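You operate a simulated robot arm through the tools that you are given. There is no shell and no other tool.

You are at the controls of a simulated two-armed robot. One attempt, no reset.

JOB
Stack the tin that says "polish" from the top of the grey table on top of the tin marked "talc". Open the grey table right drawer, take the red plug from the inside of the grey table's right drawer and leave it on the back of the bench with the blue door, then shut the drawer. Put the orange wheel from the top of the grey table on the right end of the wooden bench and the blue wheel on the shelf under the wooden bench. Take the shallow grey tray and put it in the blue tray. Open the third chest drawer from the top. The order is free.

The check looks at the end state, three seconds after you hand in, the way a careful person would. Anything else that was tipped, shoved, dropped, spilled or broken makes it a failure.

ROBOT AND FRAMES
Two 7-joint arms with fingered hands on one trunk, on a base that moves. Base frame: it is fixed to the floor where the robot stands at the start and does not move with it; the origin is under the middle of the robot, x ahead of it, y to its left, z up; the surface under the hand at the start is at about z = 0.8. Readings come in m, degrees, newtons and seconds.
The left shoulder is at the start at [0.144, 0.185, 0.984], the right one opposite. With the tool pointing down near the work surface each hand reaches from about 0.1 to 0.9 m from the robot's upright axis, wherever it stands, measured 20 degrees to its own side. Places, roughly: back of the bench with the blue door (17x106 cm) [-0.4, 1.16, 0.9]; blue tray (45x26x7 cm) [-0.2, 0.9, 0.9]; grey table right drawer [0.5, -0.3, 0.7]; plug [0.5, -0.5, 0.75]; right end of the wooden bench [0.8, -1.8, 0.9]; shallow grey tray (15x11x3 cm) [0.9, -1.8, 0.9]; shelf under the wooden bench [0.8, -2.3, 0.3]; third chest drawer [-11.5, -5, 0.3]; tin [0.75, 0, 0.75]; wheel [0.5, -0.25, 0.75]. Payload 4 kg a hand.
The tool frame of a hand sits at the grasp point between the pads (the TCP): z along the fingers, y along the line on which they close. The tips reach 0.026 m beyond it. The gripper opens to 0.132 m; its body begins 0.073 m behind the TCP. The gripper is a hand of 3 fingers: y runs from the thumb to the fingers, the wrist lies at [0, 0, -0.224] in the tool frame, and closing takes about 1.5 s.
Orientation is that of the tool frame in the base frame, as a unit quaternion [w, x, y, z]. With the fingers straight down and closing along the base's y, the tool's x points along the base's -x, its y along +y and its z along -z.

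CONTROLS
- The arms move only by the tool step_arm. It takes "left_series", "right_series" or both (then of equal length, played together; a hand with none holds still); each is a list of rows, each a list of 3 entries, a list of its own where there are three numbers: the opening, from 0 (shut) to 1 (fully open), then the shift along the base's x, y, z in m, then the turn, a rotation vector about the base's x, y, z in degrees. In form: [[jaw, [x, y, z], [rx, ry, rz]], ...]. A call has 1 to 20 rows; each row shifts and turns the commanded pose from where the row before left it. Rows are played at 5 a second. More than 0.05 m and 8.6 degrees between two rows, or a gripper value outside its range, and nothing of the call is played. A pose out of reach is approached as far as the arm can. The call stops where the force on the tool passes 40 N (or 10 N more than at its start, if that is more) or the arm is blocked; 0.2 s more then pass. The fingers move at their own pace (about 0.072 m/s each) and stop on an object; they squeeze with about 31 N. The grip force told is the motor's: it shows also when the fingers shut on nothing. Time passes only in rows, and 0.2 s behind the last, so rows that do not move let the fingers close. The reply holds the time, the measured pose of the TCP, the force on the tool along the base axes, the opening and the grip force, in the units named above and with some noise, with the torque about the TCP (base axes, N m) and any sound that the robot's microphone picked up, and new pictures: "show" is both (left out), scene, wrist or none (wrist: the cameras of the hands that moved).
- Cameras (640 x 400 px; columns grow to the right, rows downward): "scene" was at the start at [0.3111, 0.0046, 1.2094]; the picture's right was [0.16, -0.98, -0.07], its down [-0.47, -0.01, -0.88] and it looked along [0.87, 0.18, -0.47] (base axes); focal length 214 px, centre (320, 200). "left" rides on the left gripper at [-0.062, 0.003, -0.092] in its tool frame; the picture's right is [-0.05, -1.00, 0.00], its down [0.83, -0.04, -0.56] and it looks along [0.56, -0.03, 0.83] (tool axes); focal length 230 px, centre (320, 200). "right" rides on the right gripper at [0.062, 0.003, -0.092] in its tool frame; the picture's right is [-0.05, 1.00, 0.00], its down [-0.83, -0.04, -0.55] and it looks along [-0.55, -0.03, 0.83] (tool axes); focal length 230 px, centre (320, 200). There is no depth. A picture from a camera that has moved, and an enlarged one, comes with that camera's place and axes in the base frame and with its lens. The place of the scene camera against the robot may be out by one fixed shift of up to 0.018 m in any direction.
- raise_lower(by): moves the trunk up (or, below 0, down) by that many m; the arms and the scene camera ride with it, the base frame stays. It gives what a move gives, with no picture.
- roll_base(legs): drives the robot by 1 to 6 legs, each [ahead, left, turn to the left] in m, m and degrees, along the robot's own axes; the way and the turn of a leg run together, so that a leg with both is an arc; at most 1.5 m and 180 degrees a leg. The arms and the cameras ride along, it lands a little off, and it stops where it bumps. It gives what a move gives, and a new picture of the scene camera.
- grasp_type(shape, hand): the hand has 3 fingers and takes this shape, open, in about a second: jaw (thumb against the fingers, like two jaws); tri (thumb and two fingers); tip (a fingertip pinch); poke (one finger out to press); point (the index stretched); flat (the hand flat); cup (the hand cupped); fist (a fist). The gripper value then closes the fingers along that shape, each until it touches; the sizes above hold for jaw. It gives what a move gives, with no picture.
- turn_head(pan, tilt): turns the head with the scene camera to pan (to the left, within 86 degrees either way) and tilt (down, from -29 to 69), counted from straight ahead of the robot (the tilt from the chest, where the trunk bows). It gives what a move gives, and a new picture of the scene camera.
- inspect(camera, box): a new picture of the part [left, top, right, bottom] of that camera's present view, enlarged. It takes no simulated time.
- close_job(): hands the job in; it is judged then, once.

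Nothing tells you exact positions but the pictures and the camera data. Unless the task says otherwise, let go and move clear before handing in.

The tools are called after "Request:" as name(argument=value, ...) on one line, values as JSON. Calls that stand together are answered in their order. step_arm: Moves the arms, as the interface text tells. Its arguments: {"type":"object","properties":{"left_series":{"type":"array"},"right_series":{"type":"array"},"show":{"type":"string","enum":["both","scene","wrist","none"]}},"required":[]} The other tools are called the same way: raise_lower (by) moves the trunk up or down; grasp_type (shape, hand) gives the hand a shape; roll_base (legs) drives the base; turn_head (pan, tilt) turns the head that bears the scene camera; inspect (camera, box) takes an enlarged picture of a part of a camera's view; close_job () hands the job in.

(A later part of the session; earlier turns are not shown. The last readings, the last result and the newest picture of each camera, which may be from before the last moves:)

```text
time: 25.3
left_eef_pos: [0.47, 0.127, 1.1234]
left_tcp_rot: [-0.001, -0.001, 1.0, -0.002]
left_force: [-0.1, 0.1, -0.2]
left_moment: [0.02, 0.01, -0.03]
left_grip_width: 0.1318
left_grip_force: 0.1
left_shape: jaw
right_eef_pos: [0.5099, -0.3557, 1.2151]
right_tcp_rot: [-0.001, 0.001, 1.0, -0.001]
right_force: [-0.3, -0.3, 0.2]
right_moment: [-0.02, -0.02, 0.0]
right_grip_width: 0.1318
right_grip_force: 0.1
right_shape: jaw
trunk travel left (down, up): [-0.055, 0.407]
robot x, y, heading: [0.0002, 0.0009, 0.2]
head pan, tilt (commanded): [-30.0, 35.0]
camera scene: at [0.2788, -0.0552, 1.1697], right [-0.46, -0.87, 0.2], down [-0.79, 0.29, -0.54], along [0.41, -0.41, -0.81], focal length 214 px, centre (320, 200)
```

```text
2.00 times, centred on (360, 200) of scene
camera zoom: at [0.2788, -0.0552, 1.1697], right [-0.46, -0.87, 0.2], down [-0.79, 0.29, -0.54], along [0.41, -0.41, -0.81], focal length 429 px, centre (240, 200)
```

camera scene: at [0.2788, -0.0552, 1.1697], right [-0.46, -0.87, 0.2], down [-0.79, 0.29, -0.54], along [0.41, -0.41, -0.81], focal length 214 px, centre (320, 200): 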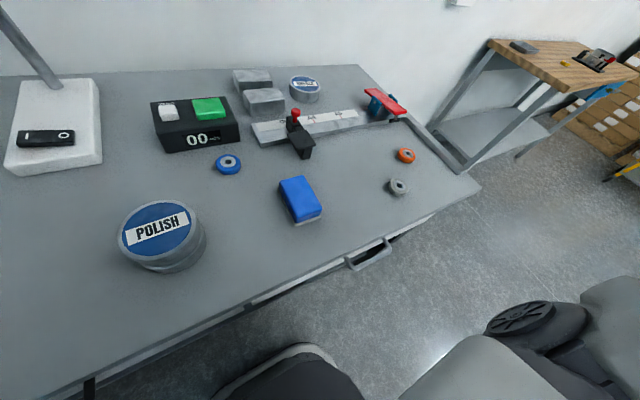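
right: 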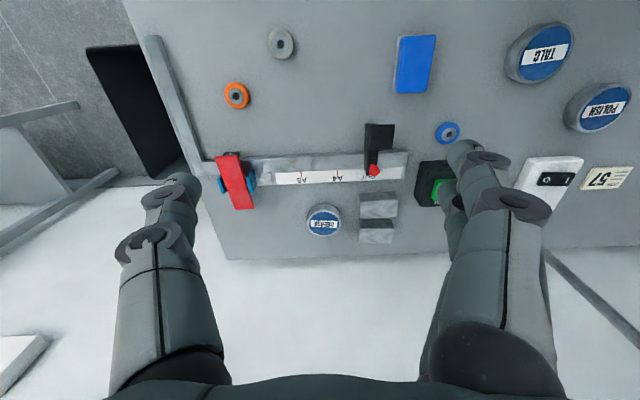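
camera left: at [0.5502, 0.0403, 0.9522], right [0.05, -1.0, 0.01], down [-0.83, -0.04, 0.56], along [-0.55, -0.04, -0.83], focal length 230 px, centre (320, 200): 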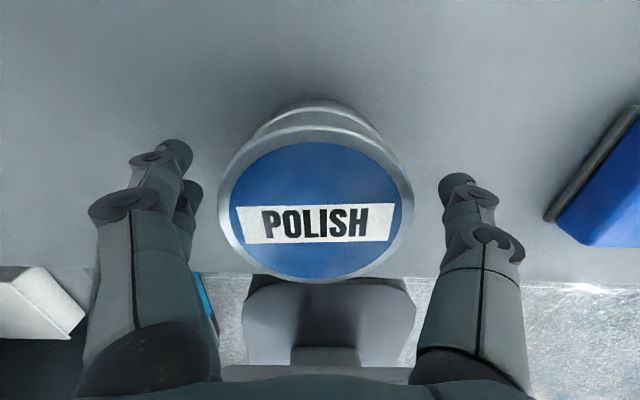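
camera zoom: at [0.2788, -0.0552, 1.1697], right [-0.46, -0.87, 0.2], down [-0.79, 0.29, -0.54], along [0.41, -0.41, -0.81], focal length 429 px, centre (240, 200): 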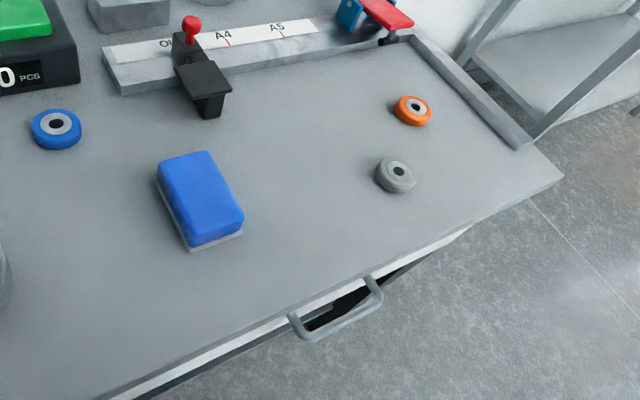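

The drawer handle is a grey bar on the front at about y≈-0.34. I'll back the robot up so I can see the front face and have room to pull.

Request:
roll_base(legs=[[-0.45, 0, 0]])

Request:
turn_head(pan=-20, tilt=20)

Request:
inspect(camera="scene", box=[200, 140, 440, 290])

```text
time: 28.1
left_eef_pos: [0.0185, 0.126, 1.1241]
left_tcp_rot: [0.0, 0.001, 1.0, -0.003]
left_force: [-0.6, 0.1, -0.5]
left_moment: [0.0, -0.05, 0.02]
left_grip_width: 0.132
left_grip_force: 0.1
left_shape: jaw
right_eef_pos: [0.0544, -0.3554, 1.2153]
right_tcp_rot: [0.001, 0.003, 1.0, -0.001]
right_force: [0.4, 0.3, 0.6]
right_moment: [0.01, 0.02, 0.01]
right_grip_width: 0.1321
right_grip_force: 0.0
right_shape: jaw
trunk travel left (down, up): [-0.055, 0.407]
robot x, y, heading: [-0.4493, 0.0004, -0.4]
head pan, tilt (commanded): [-30.0, 35.0]
camera scene: at [-0.1746, -0.0559, 1.1698], right [-0.46, -0.86, 0.2], down [-0.79, 0.29, -0.55], along [0.41, -0.41, -0.81], focal length 214 px, centre (320, 200)
```

scene: 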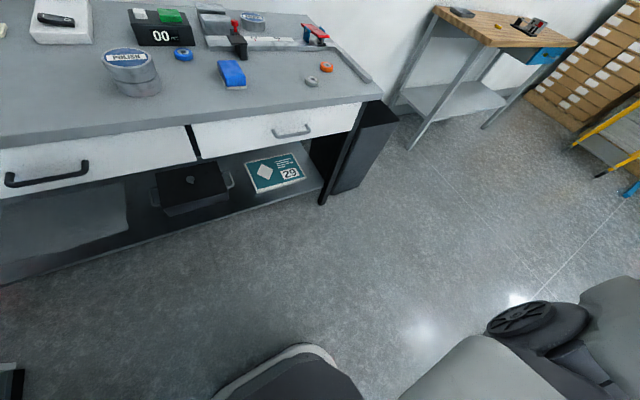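

```text
time: 28.8
left_eef_pos: [0.0185, 0.1249, 1.1237]
left_tcp_rot: [-0.001, 0.001, 1.0, -0.003]
left_force: [-1.4, 0.0, 0.2]
left_moment: [0.0, 0.01, 0.0]
left_grip_width: 0.1317
left_grip_force: 0.1
left_shape: jaw
right_eef_pos: [0.0547, -0.3563, 1.2159]
right_tcp_rot: [-0.001, 0.003, 1.0, 0.001]
right_force: [0.3, -0.7, -0.1]
right_moment: [0.0, -0.01, 0.01]
right_grip_width: 0.132
right_grip_force: 0.2
right_shape: jaw
trunk travel left (down, up): [-0.055, 0.407]
robot x, y, heading: [-0.4547, 0.0029, -0.7]
head pan, tilt (commanded): [-20.0, 20.0]
camera scene: at [-0.1543, -0.0439, 1.187], right [-0.32, -0.94, 0.14], down [-0.68, 0.12, -0.73], along [0.66, -0.33, -0.67], focal length 214 px, centre (320, 200)
```

scene: 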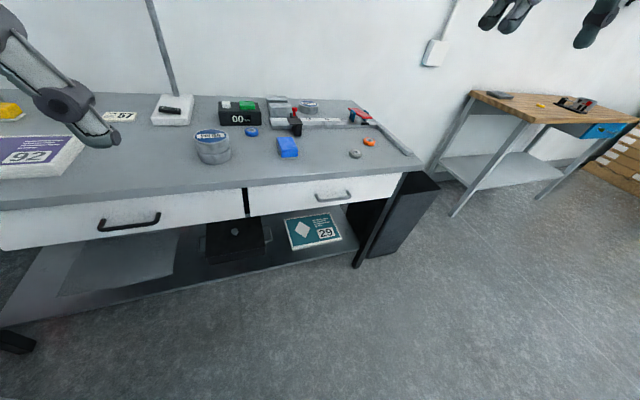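

```text
2.67 times, centred on (320, 215) of scene
camera zoom: at [-0.1543, -0.0439, 1.187], right [-0.32, -0.94, 0.14], down [-0.68, 0.12, -0.73], along [0.66, -0.33, -0.67], focal length 572 px, centre (320, 160)
```

zoom: 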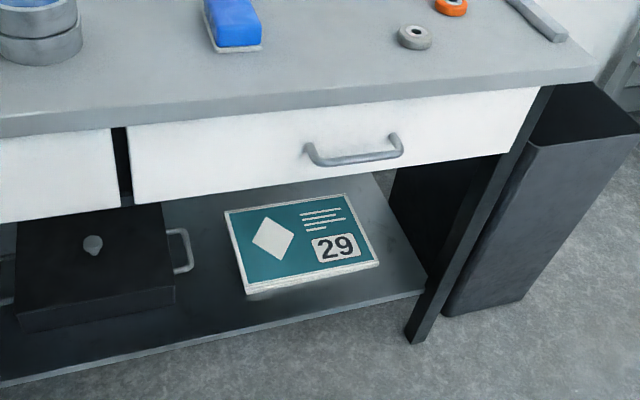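

The right drawer's handle bar is at about x≈0.318, y≈-0.32, z≈0.715, sticking out ~4 cm. I'll bring the right hand to point forward, rolling it so it closes vertically on the bar.

Request:
step_arm(right_series=[[1, [0.012, 0, -0.03], [0, -8.2, 0]], [1, [0.012, 0, -0.03], [0, -8.2, 0]], [1, [0.012, 0, -0.03], [0, -8.2, 0]], [1, [0.012, 0, -0.03], [0, -8.2, 0]], [1, [0.012, 0, -0.03], [0, -8.2, 0]], [1, [0.012, 0, -0.03], [0, -8.2, 0]], [1, [0.012, 0, -0.03], [0, -8.2, 0]], [1, [0.012, 0, -0.03], [0, -8.2, 0]], [1, [0.012, 0, -0.03], [0, -8.2, 0]], [1, [0.012, 0, -0.03], [0, -8.2, 0]], [1, [0.012, 0, 0], [0, -8.0, 0]], [1, [0, 0, 0], [0, 0, 0]]], show="both")

```text
time: 31.4
left_eef_pos: [0.0181, 0.1251, 1.1244]
left_tcp_rot: [-0.001, 0.001, 1.0, -0.004]
left_force: [0.2, -0.2, -0.1]
left_moment: [0.0, -0.01, -0.02]
left_grip_width: 0.1317
left_grip_force: 0.0
left_shape: jaw
right_eef_pos: [0.1817, -0.3617, 0.9663]
right_tcp_rot: [0.699, 0.002, 0.715, 0.005]
right_force: [-0.2, 0.6, 0.0]
right_moment: [-0.01, -0.01, -0.01]
right_grip_width: 0.132
right_grip_force: 0.0
right_shape: jaw
right hand out of reach, approached as far as the arm can: row 10, 11
trunk travel left (down, up): [-0.055, 0.407]
robot x, y, heading: [-0.4524, 0.0022, -0.4]
head pan, tilt (commanded): [-20.0, 20.0]
camera scene: at [-0.1545, -0.043, 1.1873], right [-0.32, -0.94, 0.14], down [-0.68, 0.12, -0.73], along [0.67, -0.32, -0.67], focal length 214 px, centre (320, 200)
camera right: at [0.0879, -0.3574, 0.9069], right [0.0, 1.0, 0.06], down [-0.53, -0.05, 0.84], along [0.84, -0.03, 0.53], focal length 230 px, centre (320, 200)
```

scene: 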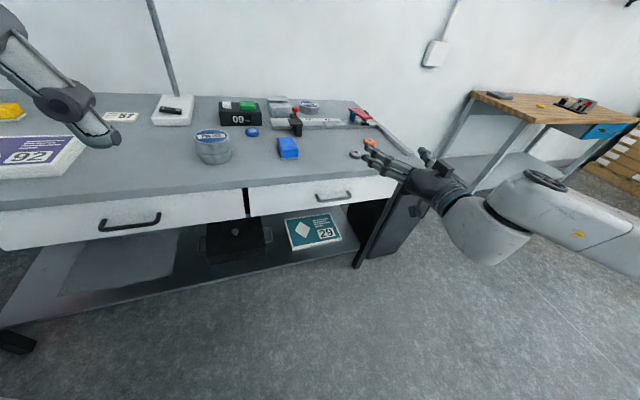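
right: 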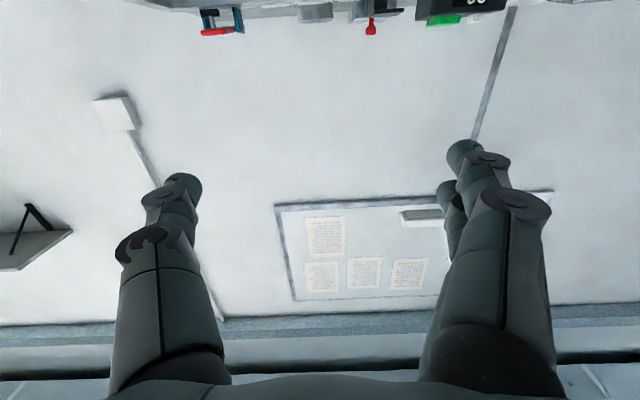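

The pitch worked but one joint limit was near. Now rolling about x so the fingers close vertically.

Request:
step_arm(right_series=[[1, [0.005, 0, 0], [8.2, 0, 0]], [1, [0.005, 0, 0], [8.2, 0, 0]], [1, [0.005, 0, 0], [8.2, 0, 0]], [1, [0.005, 0, 0], [8.2, 0, 0]], [1, [0, 0, 0], [8.2, 0, 0]], [1, [0, 0, 0], [8.2, 0, 0]], [1, [0, 0, 0], [8.2, 0, 0]], [1, [0, 0, 0], [8.2, 0, 0]], [1, [0, 0, 0], [8.2, 0, 0]], [1, [0, 0, 0], [8.2, 0, 0]], [1, [0, 0, 0], [8.0, 0, 0]], [1, [0, 0, 0], [0, 0, 0]]], show="both")

```text
time: 34.0
left_eef_pos: [0.0173, 0.1236, 1.1245]
left_tcp_rot: [0.0, 0.001, 1.0, -0.002]
left_force: [-0.9, 0.0, 0.0]
left_moment: [-0.02, -0.02, -0.02]
left_grip_width: 0.1321
left_grip_force: 0.1
left_shape: jaw
right_eef_pos: [0.1045, -0.4606, 0.9414]
right_tcp_rot: [0.499, 0.5, 0.498, 0.503]
right_force: [-0.1, -0.3, 0.0]
right_moment: [-0.03, 0.01, -0.01]
right_grip_width: 0.1318
right_grip_force: 0.1
right_shape: jaw
right hand out of reach, approached as far as the arm can: row 3, 4, 5, 6, 7, 8, 9, 10, 11
trunk travel left (down, up): [-0.055, 0.407]
robot x, y, heading: [-0.4526, -0.0006, -0.4]
head pan, tilt (commanded): [-20.0, 20.0]
camera scene: at [-0.1544, -0.0438, 1.1871], right [-0.32, -0.94, 0.14], down [-0.68, 0.12, -0.73], along [0.67, -0.32, -0.67], focal length 214 px, centre (320, 200)
camera right: at [0.0121, -0.3984, 0.9455], right [0.0, -0.06, 1.0], down [-0.55, -0.83, -0.05], along [0.83, -0.55, -0.03], focal length 230 px, centre (320, 200)
```

scene: 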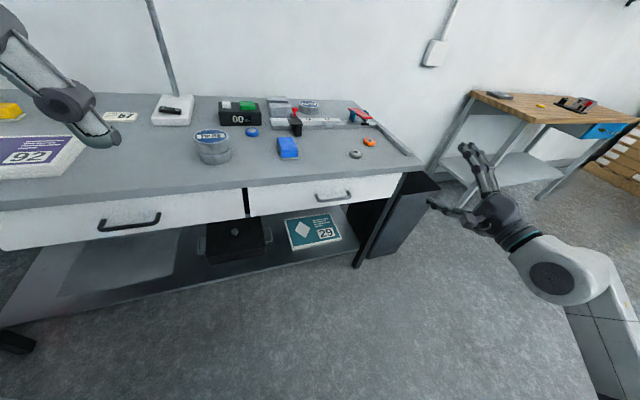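
right: 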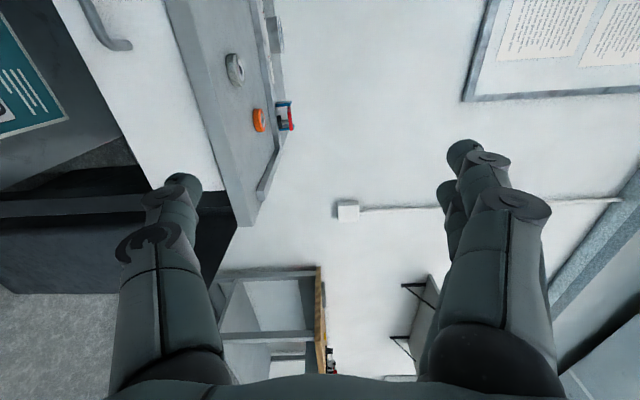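

The orientation is right but the position is off due to reach; I'll move the command toward the pre-grasp point in front of the handle, lower and further ahead, and see whether it becomes reachable.

Request:
step_arm(right_series=[[1, [0.005, 0.007, -0.04], [0, 0, 0]], [1, [0.005, 0.007, -0.04], [0, 0, 0]], [1, [0.005, 0.007, -0.04], [0, 0, 0]], [1, [0.005, 0.007, -0.04], [0, 0, 0]], [1, [0.0, 0.007, -0.03], [0, 0, 0]], [1, [0, 0, 0], [0, 0, 0]]], show="both")

```text
time: 35.4
left_eef_pos: [0.0187, 0.1258, 1.1257]
left_tcp_rot: [-0.001, 0.001, 1.0, -0.003]
left_force: [0.1, -0.6, 0.4]
left_moment: [0.0, 0.02, -0.01]
left_grip_width: 0.1319
left_grip_force: 0.1
left_shape: jaw
right_eef_pos: [0.114, -0.4524, 0.7675]
right_tcp_rot: [0.499, 0.501, 0.5, 0.501]
right_force: [0.0, 0.0, 0.0]
right_moment: [0.02, 0.0, -0.01]
right_grip_width: 0.1321
right_grip_force: 0.0
right_shape: jaw
right hand out of reach, approached as far as the arm can: row 4, 5
trunk travel left (down, up): [-0.055, 0.407]
robot x, y, heading: [-0.4526, 0.0004, -0.1]
head pan, tilt (commanded): [-20.0, 20.0]
camera scene: at [-0.1543, -0.0434, 1.187], right [-0.32, -0.94, 0.14], down [-0.68, 0.12, -0.73], along [0.67, -0.32, -0.67], focal length 214 px, centre (320, 200)
camera right: at [0.0219, -0.3888, 0.7703], right [0.0, -0.06, 1.0], down [-0.55, -0.83, -0.05], along [0.83, -0.55, -0.03], focal length 230 px, centre (320, 200)
```

scene: 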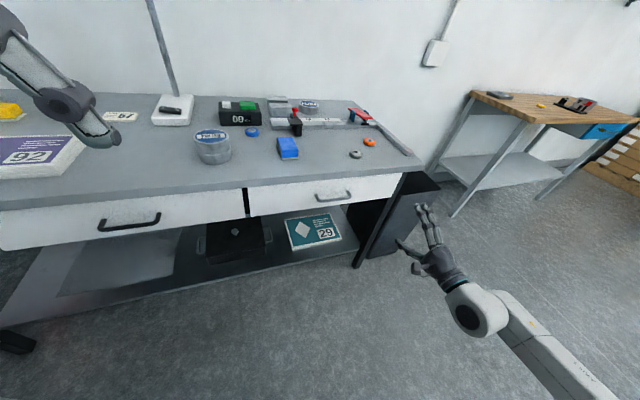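
right: 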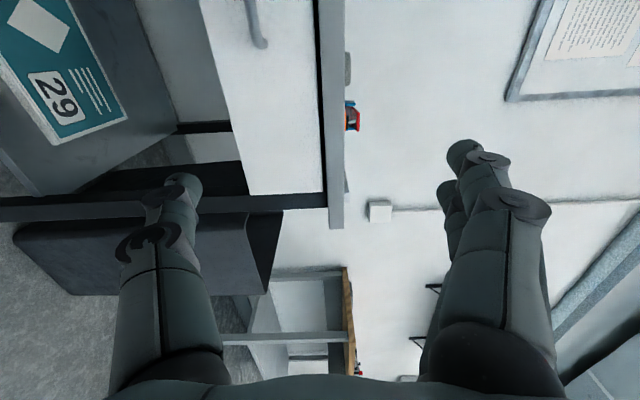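

This roll direction strains the arm. I'll roll back and try the opposite roll (thumb up).

Request:
step_arm(right_series=[[1, [0, 0.0, 0.03], [-8.5, 0, 0]], [1, [0, 0.01, 0.03], [-8.5, 0, 0]], [1, [0.01, 0.01, 0.03], [-8.5, 0, 0]], [1, [0.01, 0.01, 0.03], [-8.5, 0, 0]], [1, [0.01, 0.01, 0.03], [-8.5, 0, 0]], [1, [0.01, 0.01, 0], [-8.5, 0, 0]], [1, [0.01, 0.01, 0], [-8.5, 0, 0]], [1, [0.01, 0.01, 0], [-8.5, 0, 0]], [1, [0.01, 0.01, 0], [-8.5, 0, 0]], [1, [0.01, 0, 0], [-8.5, 0, 0]], [1, [0, 0, 0], [-8.5, 0, 0]], [1, [0, 0, 0], [-8.5, 0, 0]], [1, [0, 0, 0], [-8.5, 0, 0]], [1, [0, 0, 0], [-8.5, 0, 0]], [1, [0, 0, 0], [-8.5, 0, 0]], [1, [0, 0, 0], [-8.5, 0, 0]], [1, [0, 0, 0], [-8.5, 0, 0]], [1, [0, 0, 0], [-8.5, 0, 0]], [1, [0, 0, 0], [-8.5, 0, 0]], [1, [0, 0, 0], [-8.5, 0, 0]]], show="both")

```text
time: 39.6
left_eef_pos: [0.0188, 0.1255, 1.1244]
left_tcp_rot: [0.0, 0.001, 1.0, -0.002]
left_force: [-0.5, -0.2, 1.2]
left_moment: [-0.01, 0.0, 0.01]
left_grip_width: 0.1319
left_grip_force: 0.1
left_shape: jaw
right_eef_pos: [0.1849, -0.3788, 0.9256]
right_tcp_rot: [0.542, -0.455, 0.543, -0.453]
right_force: [0.1, 0.0, 0.5]
right_moment: [-0.03, -0.03, -0.03]
right_grip_width: 0.1313
right_grip_force: 0.1
right_shape: jaw
right hand out of reach, approached as far as the arm can: row 9, 10
trunk travel left (down, up): [-0.055, 0.407]
robot x, y, heading: [-0.4519, -0.0002, -0.1]
head pan, tilt (commanded): [-20.0, 20.0]
camera scene: at [-0.1544, -0.0438, 1.1871], right [-0.32, -0.94, 0.14], down [-0.68, 0.12, -0.73], along [0.67, -0.32, -0.67], focal length 214 px, centre (320, 200)
camera right: at [0.0933, -0.4384, 0.9113], right [0.0, 0.23, -0.97], down [-0.56, 0.81, 0.19], along [0.83, 0.54, 0.12], focal length 230 px, centre (320, 200)
```

scene: 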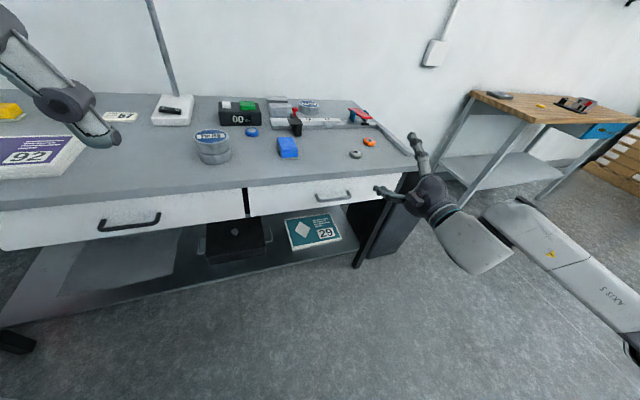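
right: 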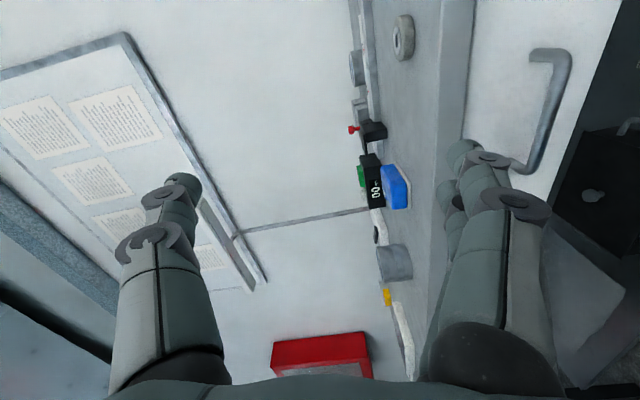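

This roll works. Moving to the pre-grasp point in front of the handle and finishing the roll.

Request:
step_arm(right_series=[[0.6, [0.008, 0.012, -0.042], [-2, 0, 0]], [0.6, [0.008, 0.012, -0.042], [-2, 0, 0]], [0.6, [0.008, 0.012, -0.042], [-2, 0, 0]], [0.6, [0.008, 0.012, -0.042], [-2, 0, 0]], [0.6, [0.008, 0.012, -0.042], [-2, 0, 0]], [0.6, [0, 0, 0], [0, 0, 0]]], show="both")

```text
time: 41.0
left_eef_pos: [0.0178, 0.1258, 1.1244]
left_tcp_rot: [0.0, 0.001, 1.0, -0.003]
left_force: [-0.1, 1.0, -0.2]
left_moment: [0.0, -0.03, 0.01]
left_grip_width: 0.1318
left_grip_force: 0.2
left_shape: jaw
right_eef_pos: [0.1666, -0.4035, 0.8352]
right_tcp_rot: [0.502, -0.499, 0.501, -0.499]
right_force: [0.7, 1.0, -0.8]
right_moment: [0.0, -0.02, 0.0]
right_grip_width: 0.0795
right_grip_force: 0.0
right_shape: jaw
right hand out of reach, approached as far as the arm can: row 1, 2, 3, 4, 5
trunk travel left (down, up): [-0.055, 0.407]
robot x, y, heading: [-0.453, 0.0035, -0.5]
head pan, tilt (commanded): [-20.0, 20.0]
camera scene: at [-0.1544, -0.0437, 1.1871], right [-0.32, -0.94, 0.14], down [-0.68, 0.12, -0.73], along [0.67, -0.32, -0.67], focal length 214 px, centre (320, 200)
camera right: at [0.073, -0.4641, 0.8324], right [0.0, 0.06, -1.0], down [-0.55, 0.83, 0.05], along [0.83, 0.55, 0.03], focal length 230 px, centre (320, 200)
```

scene: 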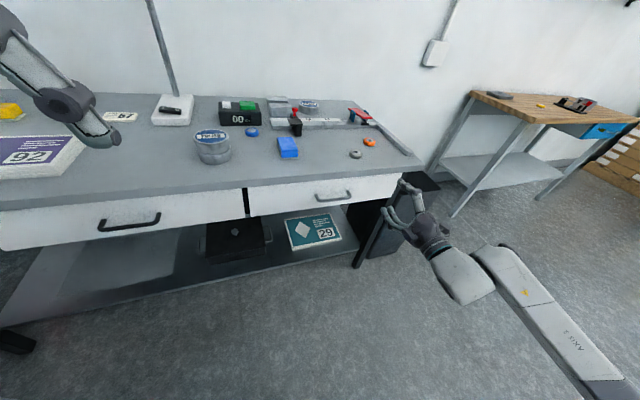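
right: 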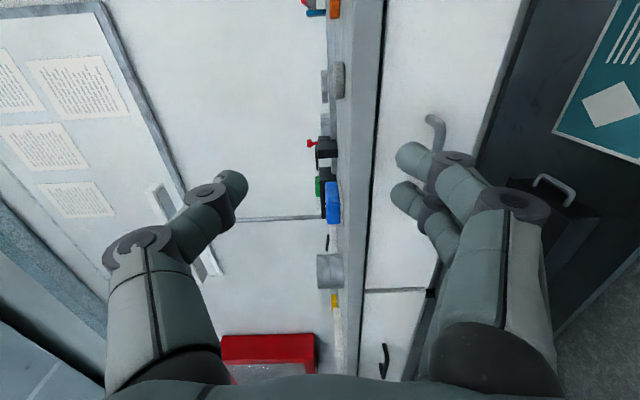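

The fully horizontal hand isn't reachable at the handle from here. I'll try a tilt (pointing forward and 30° down) while moving towards the handle.

Request:
step_arm(right_series=[[0.6, [0.01, 0.015, -0.015], [0, 7.5, 0]], [0.6, [0.015, 0.015, -0.015], [0, 7.5, 0]], [0.6, [0.015, 0.015, -0.015], [0, 7.5, 0]], [0.6, [0.015, 0.015, -0.015], [0, 7.5, 0]], [0.6, [0, 0, 0], [0, 0, 0]]], show="scene")

```text
time: 42.2
left_eef_pos: [0.017, 0.1244, 1.1244]
left_tcp_rot: [0.0, 0.002, 1.0, -0.002]
left_force: [-0.2, 0.2, 0.2]
left_moment: [0.08, 0.0, 0.01]
left_grip_width: 0.1318
left_grip_force: 0.0
left_shape: jaw
right_eef_pos: [0.2021, -0.3606, 0.8011]
right_tcp_rot: [0.354, -0.611, 0.615, -0.352]
right_force: [0.3, -0.4, 0.5]
right_moment: [0.04, 0.03, 0.03]
right_grip_width: 0.0795
right_grip_force: 0.0
right_shape: jaw
right hand out of reach, approached as far as the arm can: row 1, 2, 3
trunk travel left (down, up): [-0.055, 0.407]
robot x, y, heading: [-0.4523, 0.0012, -0.3]
head pan, tilt (commanded): [-20.0, 20.0]
camera scene: at [-0.1549, -0.0443, 1.1872], right [-0.32, -0.94, 0.14], down [-0.68, 0.12, -0.73], along [0.67, -0.32, -0.67], focal length 214 px, centre (320, 200)
```

scene: 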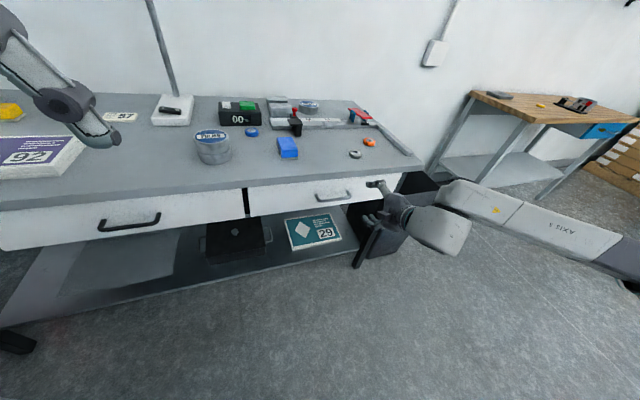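

Tilted works better; the forearm comes from the right, so yawing the hand to the left should also help. I'll yaw ~24° left while approaching.

Request:
step_arm(right_series=[[0.6, [0.01, 0.01, -0.01], [0, 0, 8]], [0.6, [0.01, 0.01, -0.01], [0, 0, 8]], [0.6, [0.01, 0.01, -0.01], [0, 0, 8]], [0.6, [0.01, 0.01, -0.01], [0, 0, 0]], [0.6, [0, 0, 0], [0, 0, 0]]], show="both")

```text
time: 43.4
left_eef_pos: [0.0178, 0.1249, 1.123]
left_tcp_rot: [-0.001, 0.002, 1.0, -0.002]
left_force: [0.0, 0.3, 0.3]
left_moment: [-0.01, 0.01, 0.01]
left_grip_width: 0.1318
left_grip_force: 0.0
left_shape: jaw
right_eef_pos: [0.2429, -0.3187, 0.7601]
right_tcp_rot: [-0.42, 0.725, -0.474, 0.271]
right_force: [-0.8, -0.1, -0.2]
right_moment: [0.01, -0.01, -0.02]
right_grip_width: 0.0793
right_grip_force: 0.2
right_shape: jaw
trunk travel left (down, up): [-0.055, 0.407]
robot x, y, heading: [-0.4553, 0.0021, -0.4]
head pan, tilt (commanded): [-20.0, 20.0]
camera scene: at [-0.1546, -0.0442, 1.1872], right [-0.32, -0.94, 0.14], down [-0.68, 0.12, -0.73], along [0.67, -0.32, -0.67], focal length 214 px, centre (320, 200)
camera right: at [0.1932, -0.4076, 0.8028], right [-0.48, -0.15, -0.86], down [-0.75, 0.57, 0.32], along [0.45, 0.81, -0.39], focal length 230 px, centre (320, 200)
```

scene: 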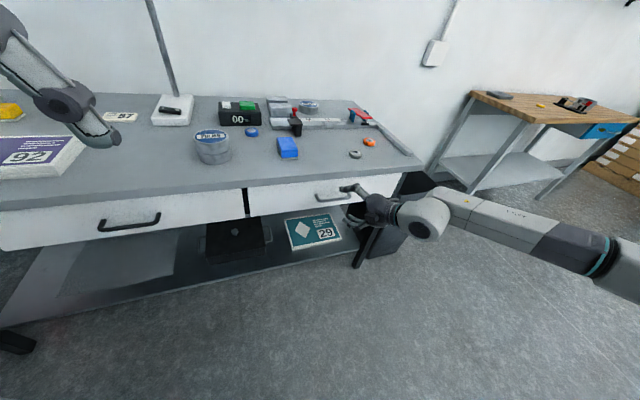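
right: 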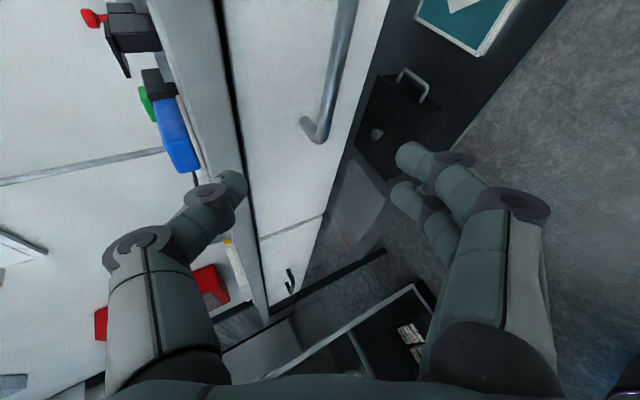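

All reachable now. The bar lies ahead along the tool axis; I'll narrow the opening and approach in steps.

Request:
step_arm(right_series=[[0.4, [0.01, -0.003, -0.006], [0, 0, 0]], [0.4, [0.01, -0.003, -0.006], [0, 0, 0]], [0.4, [0.01, -0.003, -0.006], [0, 0, 0]], [0.4, [0.01, -0.003, -0.006], [0, 0, 0]], [0.4, [0, 0, 0], [0, 0, 0]]], show="both")

Request:
inspect(camera="scene", box=[260, 150, 460, 280])

```text
time: 44.6
left_eef_pos: [0.0177, 0.1261, 1.125]
left_tcp_rot: [-0.001, 0.0, 1.0, -0.003]
left_force: [0.3, 0.6, 0.1]
left_moment: [-0.02, 0.0, 0.05]
left_grip_width: 0.1318
left_grip_force: 0.1
left_shape: jaw
right_eef_pos: [0.2817, -0.3314, 0.7385]
right_tcp_rot: [-0.421, 0.724, -0.475, 0.271]
right_force: [-1.4, 0.3, 0.8]
right_moment: [-0.02, -0.01, 0.02]
right_grip_width: 0.0533
right_grip_force: 0.1
right_shape: jaw
trunk travel left (down, up): [-0.055, 0.407]
robot x, y, heading: [-0.4529, 0.0001, -0.0]
head pan, tilt (commanded): [-20.0, 20.0]
camera scene: at [-0.1546, -0.0438, 1.1872], right [-0.32, -0.94, 0.14], down [-0.68, 0.12, -0.73], along [0.67, -0.32, -0.67], focal length 214 px, centre (320, 200)
camera right: at [0.2326, -0.4198, 0.7815], right [-0.48, -0.15, -0.86], down [-0.75, 0.57, 0.32], along [0.45, 0.81, -0.39], focal length 230 px, centre (320, 200)
```

scene: 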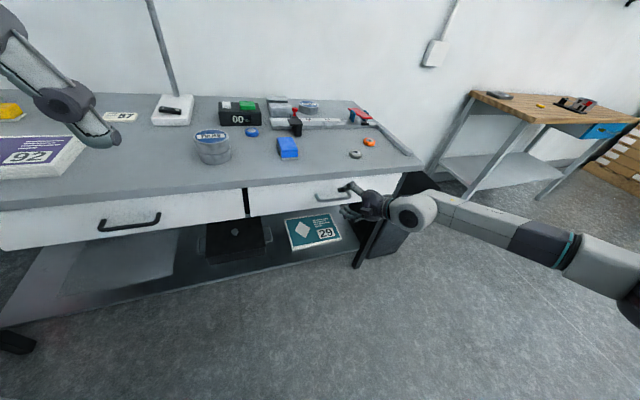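
right: 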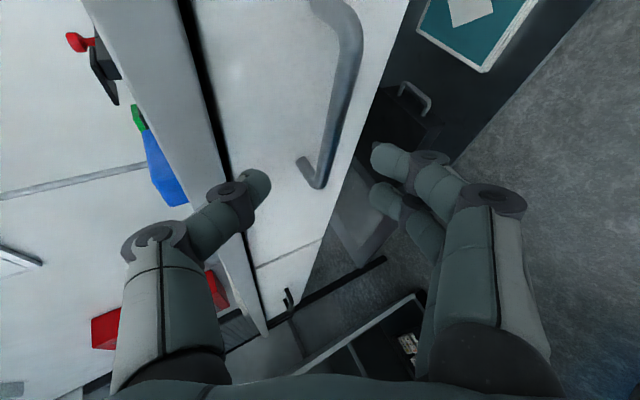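

```text
3.08 times, centred on (360, 215) of scene
camera zoom: at [-0.1546, -0.0438, 1.1872], right [-0.32, -0.94, 0.14], down [-0.68, 0.12, -0.73], along [0.67, -0.32, -0.67], focal length 660 px, centre (197, 154)
```

zoom: 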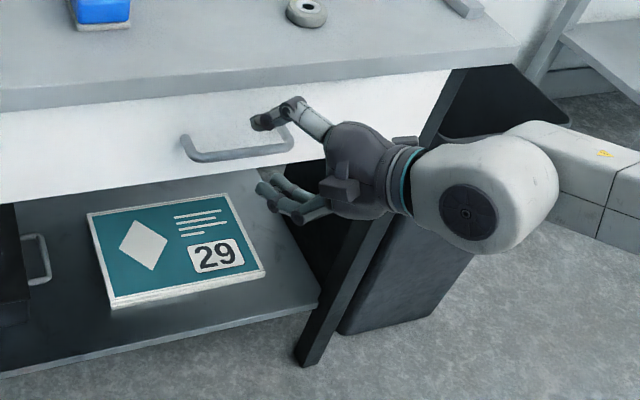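

The bar is at (0.323, y -0.28…-0.39, 0.711). Advancing the last ~4 cm so it lies between thumb and fingers, then closing.

Request:
step_arm(right_series=[[0.4, [0.0105, -0.0026, -0.0072], [0, 0, 0]], [0.4, [0.0105, -0.0026, -0.0072], [0, 0, 0]], [0.4, [0.0105, -0.0026, -0.0072], [0, 0, 0]], [0.4, [0, 0, 0], [0, 0, 0]]], show="both")

Request:
inspect(camera="scene", box=[260, 150, 460, 280])

```text
time: 45.6
left_eef_pos: [0.018, 0.1247, 1.1247]
left_tcp_rot: [0.0, 0.002, 1.0, -0.002]
left_force: [0.7, -0.3, -0.7]
left_moment: [-0.03, -0.01, 0.01]
left_grip_width: 0.1319
left_grip_force: 0.0
left_shape: jaw
right_eef_pos: [0.3131, -0.3402, 0.7165]
right_tcp_rot: [-0.419, 0.725, -0.474, 0.272]
right_force: [-0.1, -0.5, -0.2]
right_moment: [-0.02, 0.01, 0.02]
right_grip_width: 0.0533
right_grip_force: 0.1
right_shape: jaw
trunk travel left (down, up): [-0.055, 0.407]
robot x, y, heading: [-0.4528, -0.0002, -0.4]
head pan, tilt (commanded): [-20.0, 20.0]
camera scene: at [-0.1547, -0.0437, 1.1872], right [-0.32, -0.94, 0.14], down [-0.68, 0.12, -0.73], along [0.67, -0.32, -0.67], focal length 214 px, centre (320, 200)
camera right: at [0.2647, -0.428, 0.7595], right [-0.48, -0.15, -0.86], down [-0.75, 0.57, 0.32], along [0.45, 0.81, -0.39], focal length 230 px, centre (320, 200)
```

scene: 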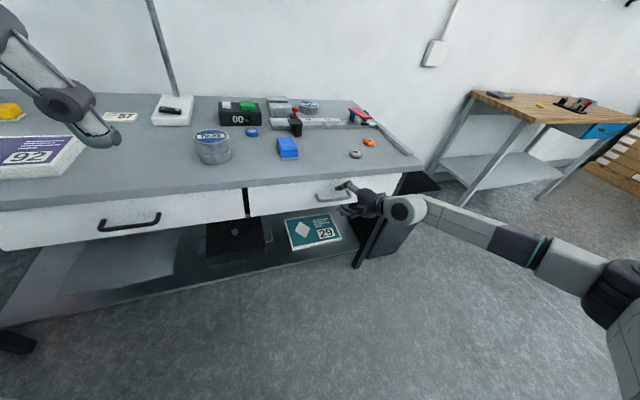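
right: 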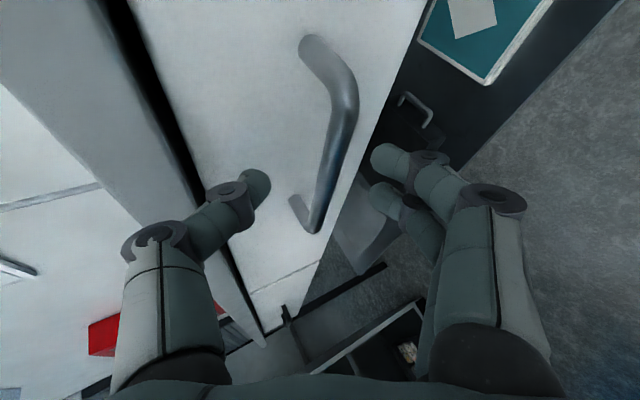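

```text
3.08 times, centred on (360, 215) of scene
camera zoom: at [-0.1547, -0.0437, 1.1872], right [-0.32, -0.94, 0.14], down [-0.68, 0.12, -0.73], along [0.67, -0.32, -0.67], focal length 660 px, centre (197, 154)
```

zoom: 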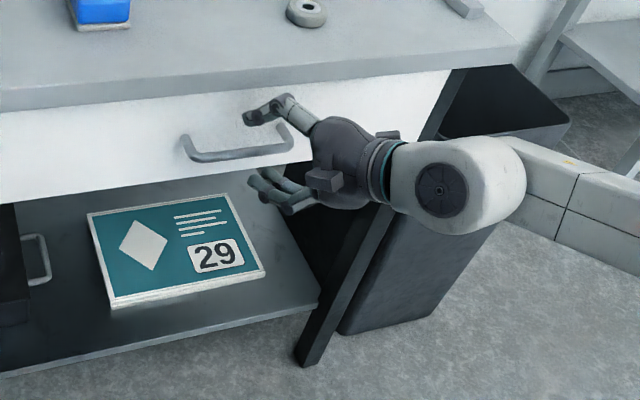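

The bar is between thumb and fingers. Closing the hand on it.

Request:
step_arm(right_series=[[0.4, [0.003, 0.001, -0.002], [0, 0, 0]], [0, [0, 0, 0], [0, 0, 0]], [0, [0, 0, 0], [0, 0, 0]], [0, [0, 0, 0], [0, 0, 0]], [0, [0, 0, 0], [0, 0, 0]], [0, [0, 0, 0], [0, 0, 0]]], show="both")

```text
time: 47.0
left_eef_pos: [0.0181, 0.1259, 1.1236]
left_tcp_rot: [0.0, 0.001, 1.0, -0.003]
left_force: [0.2, 0.4, -0.6]
left_moment: [-0.01, -0.05, -0.01]
left_grip_width: 0.1317
left_grip_force: 0.0
left_shape: jaw
right_eef_pos: [0.3162, -0.3386, 0.7149]
right_tcp_rot: [-0.421, 0.724, -0.474, 0.271]
right_force: [-2.6, 1.5, 0.1]
right_moment: [0.11, 0.02, 0.05]
right_grip_width: 0.0048
right_grip_force: 31.0
right_shape: jaw
trunk travel left (down, up): [-0.055, 0.407]
robot x, y, heading: [-0.4532, 0.0007, -0.4]
head pan, tilt (commanded): [-20.0, 20.0]
camera scene: at [-0.1546, -0.0437, 1.1871], right [-0.32, -0.94, 0.14], down [-0.68, 0.12, -0.73], along [0.67, -0.32, -0.67], focal length 214 px, centre (320, 200)
camera right: at [0.2675, -0.4264, 0.7576], right [-0.48, -0.15, -0.86], down [-0.75, 0.57, 0.32], along [0.45, 0.81, -0.39], focal length 230 px, centre (320, 200)
```

scene: 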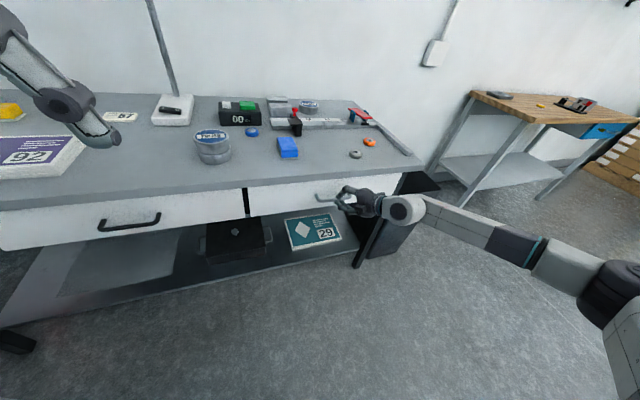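
right: 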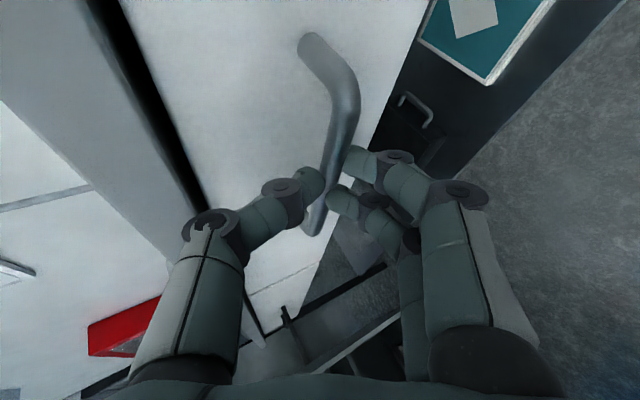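

Gripped. Pulling the drawer out slowly along -x.

Request:
step_arm(right_series=[[0, [-0.01, 0, 0], [0, 0, 0]], [0, [-0.015, 0, 0], [0, 0, 0]], [0, [-0.02, 0, 0], [0, 0, 0]], [0, [-0.02, 0, 0], [0, 0, 0]], [0, [0, 0, 0], [0, 0, 0]]], show="both")

```text
time: 48.2
left_eef_pos: [0.0172, 0.1257, 1.1235]
left_tcp_rot: [0.0, 0.001, 1.0, -0.004]
left_force: [-0.6, 0.5, 0.4]
left_moment: [-0.04, 0.03, -0.02]
left_grip_width: 0.1321
left_grip_force: 0.1
left_shape: jaw
right_eef_pos: [0.2535, -0.3391, 0.714]
right_tcp_rot: [-0.42, 0.724, -0.474, 0.272]
right_force: [-0.3, 6.8, 7.2]
right_moment: [0.24, -0.12, 0.13]
right_grip_width: 0.0045
right_grip_force: 31.1
right_shape: jaw
trunk travel left (down, up): [-0.055, 0.407]
robot x, y, heading: [-0.4525, 0.0012, -0.3]
head pan, tilt (commanded): [-20.0, 20.0]
camera scene: at [-0.1552, -0.0428, 1.1875], right [-0.32, -0.94, 0.14], down [-0.68, 0.12, -0.73], along [0.67, -0.33, -0.67], focal length 214 px, centre (320, 200)
camera right: at [0.2051, -0.4268, 0.7569], right [-0.48, -0.15, -0.87], down [-0.76, 0.57, 0.32], along [0.45, 0.81, -0.39], focal length 230 px, centre (320, 200)
```

scene: 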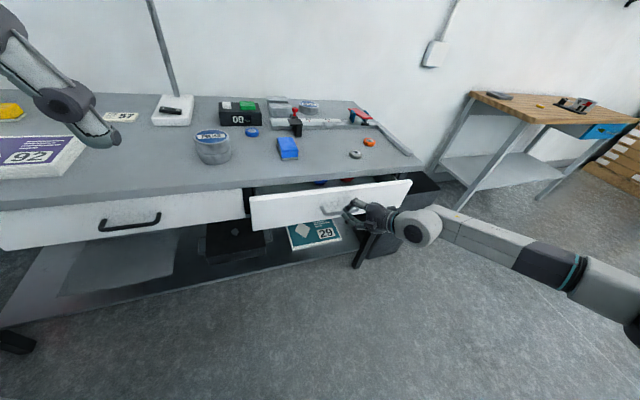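
right: 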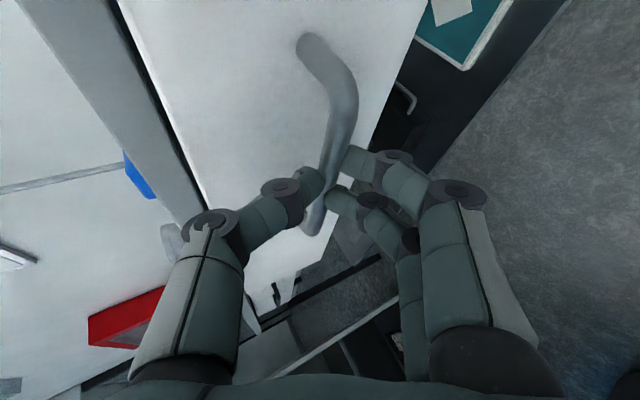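

The drawer is sliding. Continuing to pull.

Request:
step_arm(right_series=[[0, [-0.02, 0.0, 0], [0, 0, 0]], [0, [-0.02, 0, 0], [0, 0, 0]], [0, [-0.02, 0, 0], [0, 0, 0]], [0, [-0.02, 0, 0], [0, 0, 0]], [0, [-0.02, 0, 0], [0, 0, 0]], [0, [-0.02, 0, 0], [0, 0, 0]], [0, [0, 0, 0], [0, 0, 0]]], show="both")

```text
time: 49.8
left_eef_pos: [0.0183, 0.1267, 1.1228]
left_tcp_rot: [0.0, 0.002, 1.0, -0.004]
left_force: [0.4, -0.3, -1.0]
left_moment: [0.01, 0.0, -0.02]
left_grip_width: 0.1319
left_grip_force: 0.1
left_shape: jaw
right_eef_pos: [0.1317, -0.3396, 0.7137]
right_tcp_rot: [-0.419, 0.725, -0.474, 0.272]
right_force: [-1.3, 8.0, 0.1]
right_moment: [0.22, 0.03, 0.17]
right_grip_width: 0.0042
right_grip_force: 31.2
right_shape: jaw
trunk travel left (down, up): [-0.055, 0.407]
robot x, y, heading: [-0.452, 0.0003, -0.5]
head pan, tilt (commanded): [-20.0, 20.0]
camera scene: at [-0.1543, -0.0432, 1.187], right [-0.32, -0.94, 0.14], down [-0.68, 0.12, -0.73], along [0.67, -0.33, -0.67], focal length 214 px, centre (320, 200)
camera right: at [0.0821, -0.4272, 0.7575], right [-0.48, -0.15, -0.86], down [-0.75, 0.57, 0.32], along [0.45, 0.81, -0.39], focal length 230 px, centre (320, 200)
```

scene: 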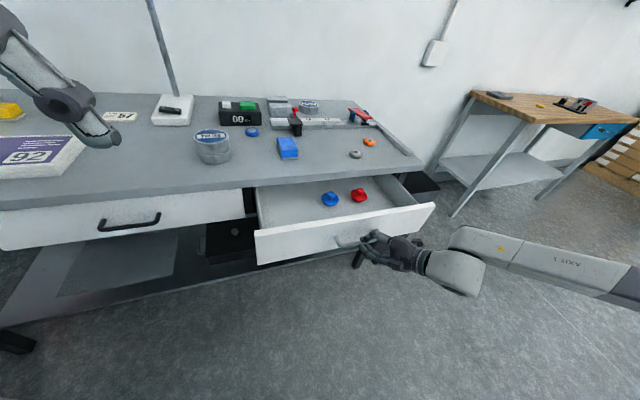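
right: 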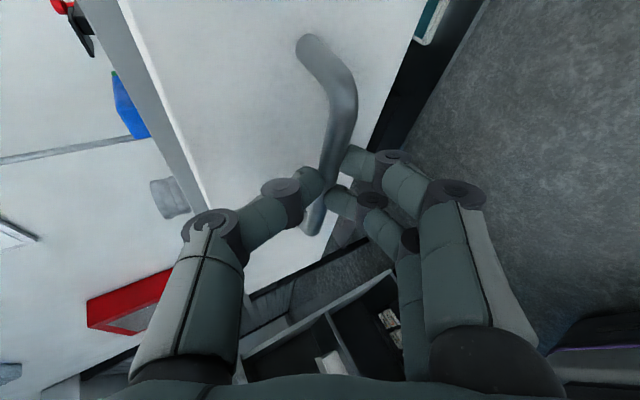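

Inside are a blue and a red plug; the red one is at about (0.36, -0.44). I'll pull another 12 cm so it's clear of the table edge.

Request:
step_arm(right_series=[[0, [-0.02, 0.0, 0], [0, 0, 0]], [0, [-0.02, 0, 0], [0, 0, 0]], [0, [-0.02, 0, 0], [0, 0, 0]], [0, [-0.02, 0, 0], [0, 0, 0]], [0, [-0.02, 0, 0], [0, 0, 0]], [0, [-0.02, 0, 0], [0, 0, 0]], [0, [0, 0, 0], [0, 0, 0]]], show="both")

```text
time: 51.4
left_eef_pos: [0.0172, 0.1253, 1.1254]
left_tcp_rot: [0.0, 0.001, 1.0, -0.002]
left_force: [-0.1, 0.5, 0.1]
left_moment: [0.0, 0.02, -0.01]
left_grip_width: 0.1321
left_grip_force: 0.2
left_shape: jaw
right_eef_pos: [0.0105, -0.3394, 0.7137]
right_tcp_rot: [-0.42, 0.724, -0.475, 0.273]
right_force: [0.2, -5.6, 8.1]
right_moment: [0.05, -0.15, -0.07]
right_grip_width: 0.004
right_grip_force: 31.2
right_shape: jaw
trunk travel left (down, up): [-0.055, 0.407]
robot x, y, heading: [-0.4538, 0.0002, -0.2]
head pan, tilt (commanded): [-20.0, 20.0]
camera scene: at [-0.1551, -0.0442, 1.1873], right [-0.32, -0.94, 0.14], down [-0.68, 0.12, -0.73], along [0.67, -0.32, -0.67], focal length 214 px, centre (320, 200)
camera right: at [-0.0376, -0.4265, 0.7573], right [-0.48, -0.15, -0.86], down [-0.75, 0.57, 0.32], along [0.45, 0.8, -0.39], focal length 230 px, centre (320, 200)
```

scene: 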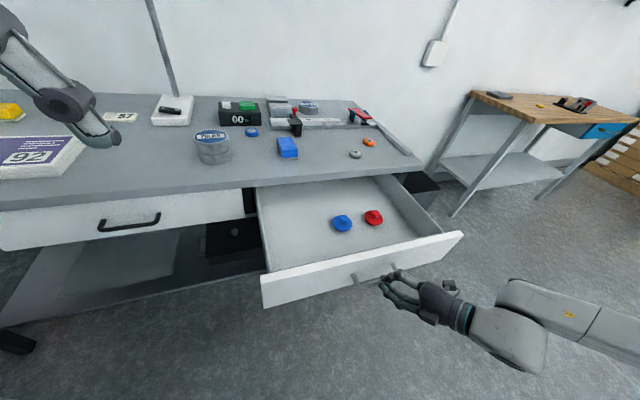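
right: 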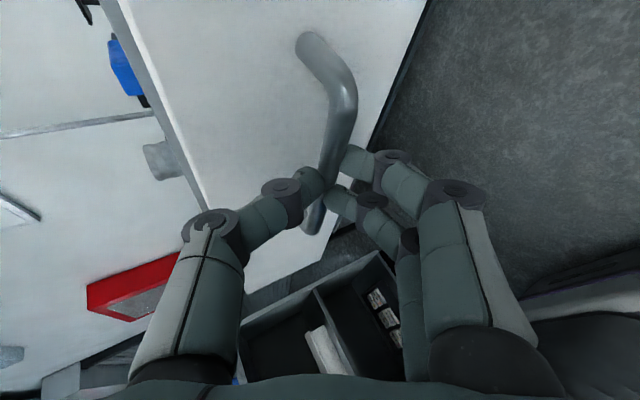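

The red plug is now around (0.24, -0.43). Releasing the handle, backing off along the tool axis and rising.

Request:
step_arm(right_series=[[0.4, [0, 0, 0], [0, 0, 0]], [0.4, [0, 0, 0], [0, 0, 0]], [0.4, [0, 0, 0], [0, 0, 0]], [0.4, [-0.016, -0.007, 0.01], [0, 0, 0]], [0.4, [-0.016, -0.007, 0.01], [0, 0, 0]], [0.4, [-0.016, -0.007, 0.01], [0, 0, 0]], [0.4, [-0.016, -0.007, 0.01], [0, 0, 0]], [0.4, [0, 0, 0.04], [0, 0, 0]], [0.4, [0, 0, 0.04], [0, 0, 0]], [0.4, [0, 0, 0.04], [0, 0, 0]], [0.4, [0, 0, 0.04], [0, 0, 0]], [0.4, [0, 0, 0.0], [0, 0, 0]]], show="both")

Request:
inspect(camera="scene", box=[280, 170, 460, 290])

```text
time: 54.0
left_eef_pos: [0.0175, 0.1248, 1.1243]
left_tcp_rot: [-0.001, 0.001, 1.0, -0.002]
left_force: [-0.8, -0.3, 0.1]
left_moment: [0.04, 0.04, 0.0]
left_grip_width: 0.1321
left_grip_force: 0.1
left_shape: jaw
right_eef_pos: [0.01, -0.3996, 0.8609]
right_tcp_rot: [-0.421, 0.725, -0.473, 0.272]
right_force: [-0.3, 0.2, 1.0]
right_moment: [-0.04, -0.02, 0.03]
right_grip_width: 0.0527
right_grip_force: 0.0
right_shape: jaw
right hand out of reach, approached as far as the arm can: row 8, 9, 10, 11
trunk travel left (down, up): [-0.055, 0.407]
robot x, y, heading: [-0.4521, 0.0002, -0.3]
head pan, tilt (commanded): [-20.0, 20.0]
camera scene: at [-0.1542, -0.0438, 1.187], right [-0.32, -0.94, 0.14], down [-0.68, 0.12, -0.73], along [0.67, -0.32, -0.67], focal length 214 px, centre (320, 200)
camera right: at [-0.0407, -0.4875, 0.903], right [-0.48, -0.15, -0.87], down [-0.76, 0.57, 0.32], along [0.45, 0.81, -0.39], focal length 230 px, centre (320, 200)
```

scene: 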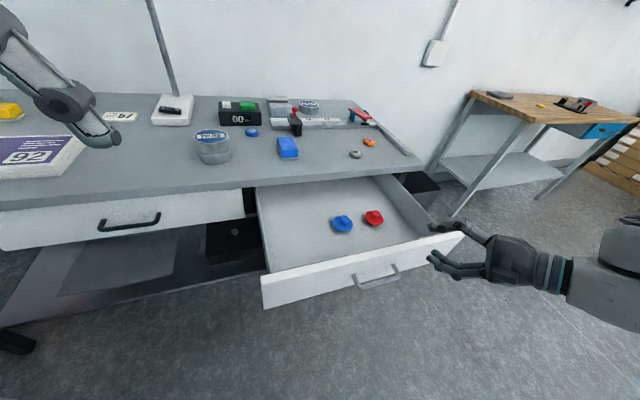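
right: 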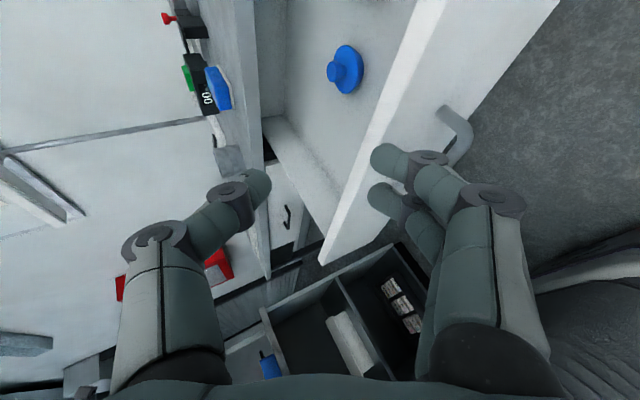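

```text
3.33 times, centred on (370, 230) of scene
camera zoom: at [-0.1542, -0.0438, 1.187], right [-0.32, -0.94, 0.14], down [-0.68, 0.12, -0.73], along [0.67, -0.32, -0.67], focal length 715 px, centre (153, 100)
```

zoom: 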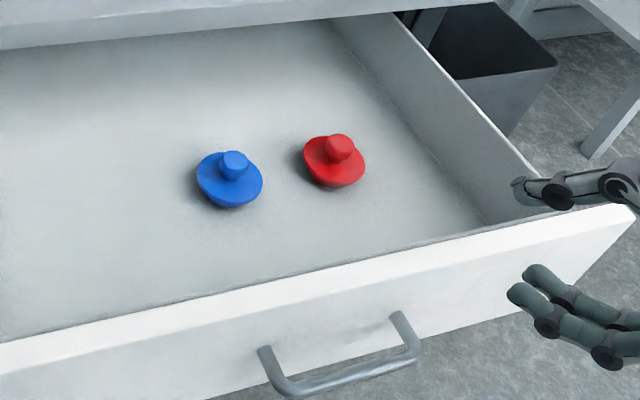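

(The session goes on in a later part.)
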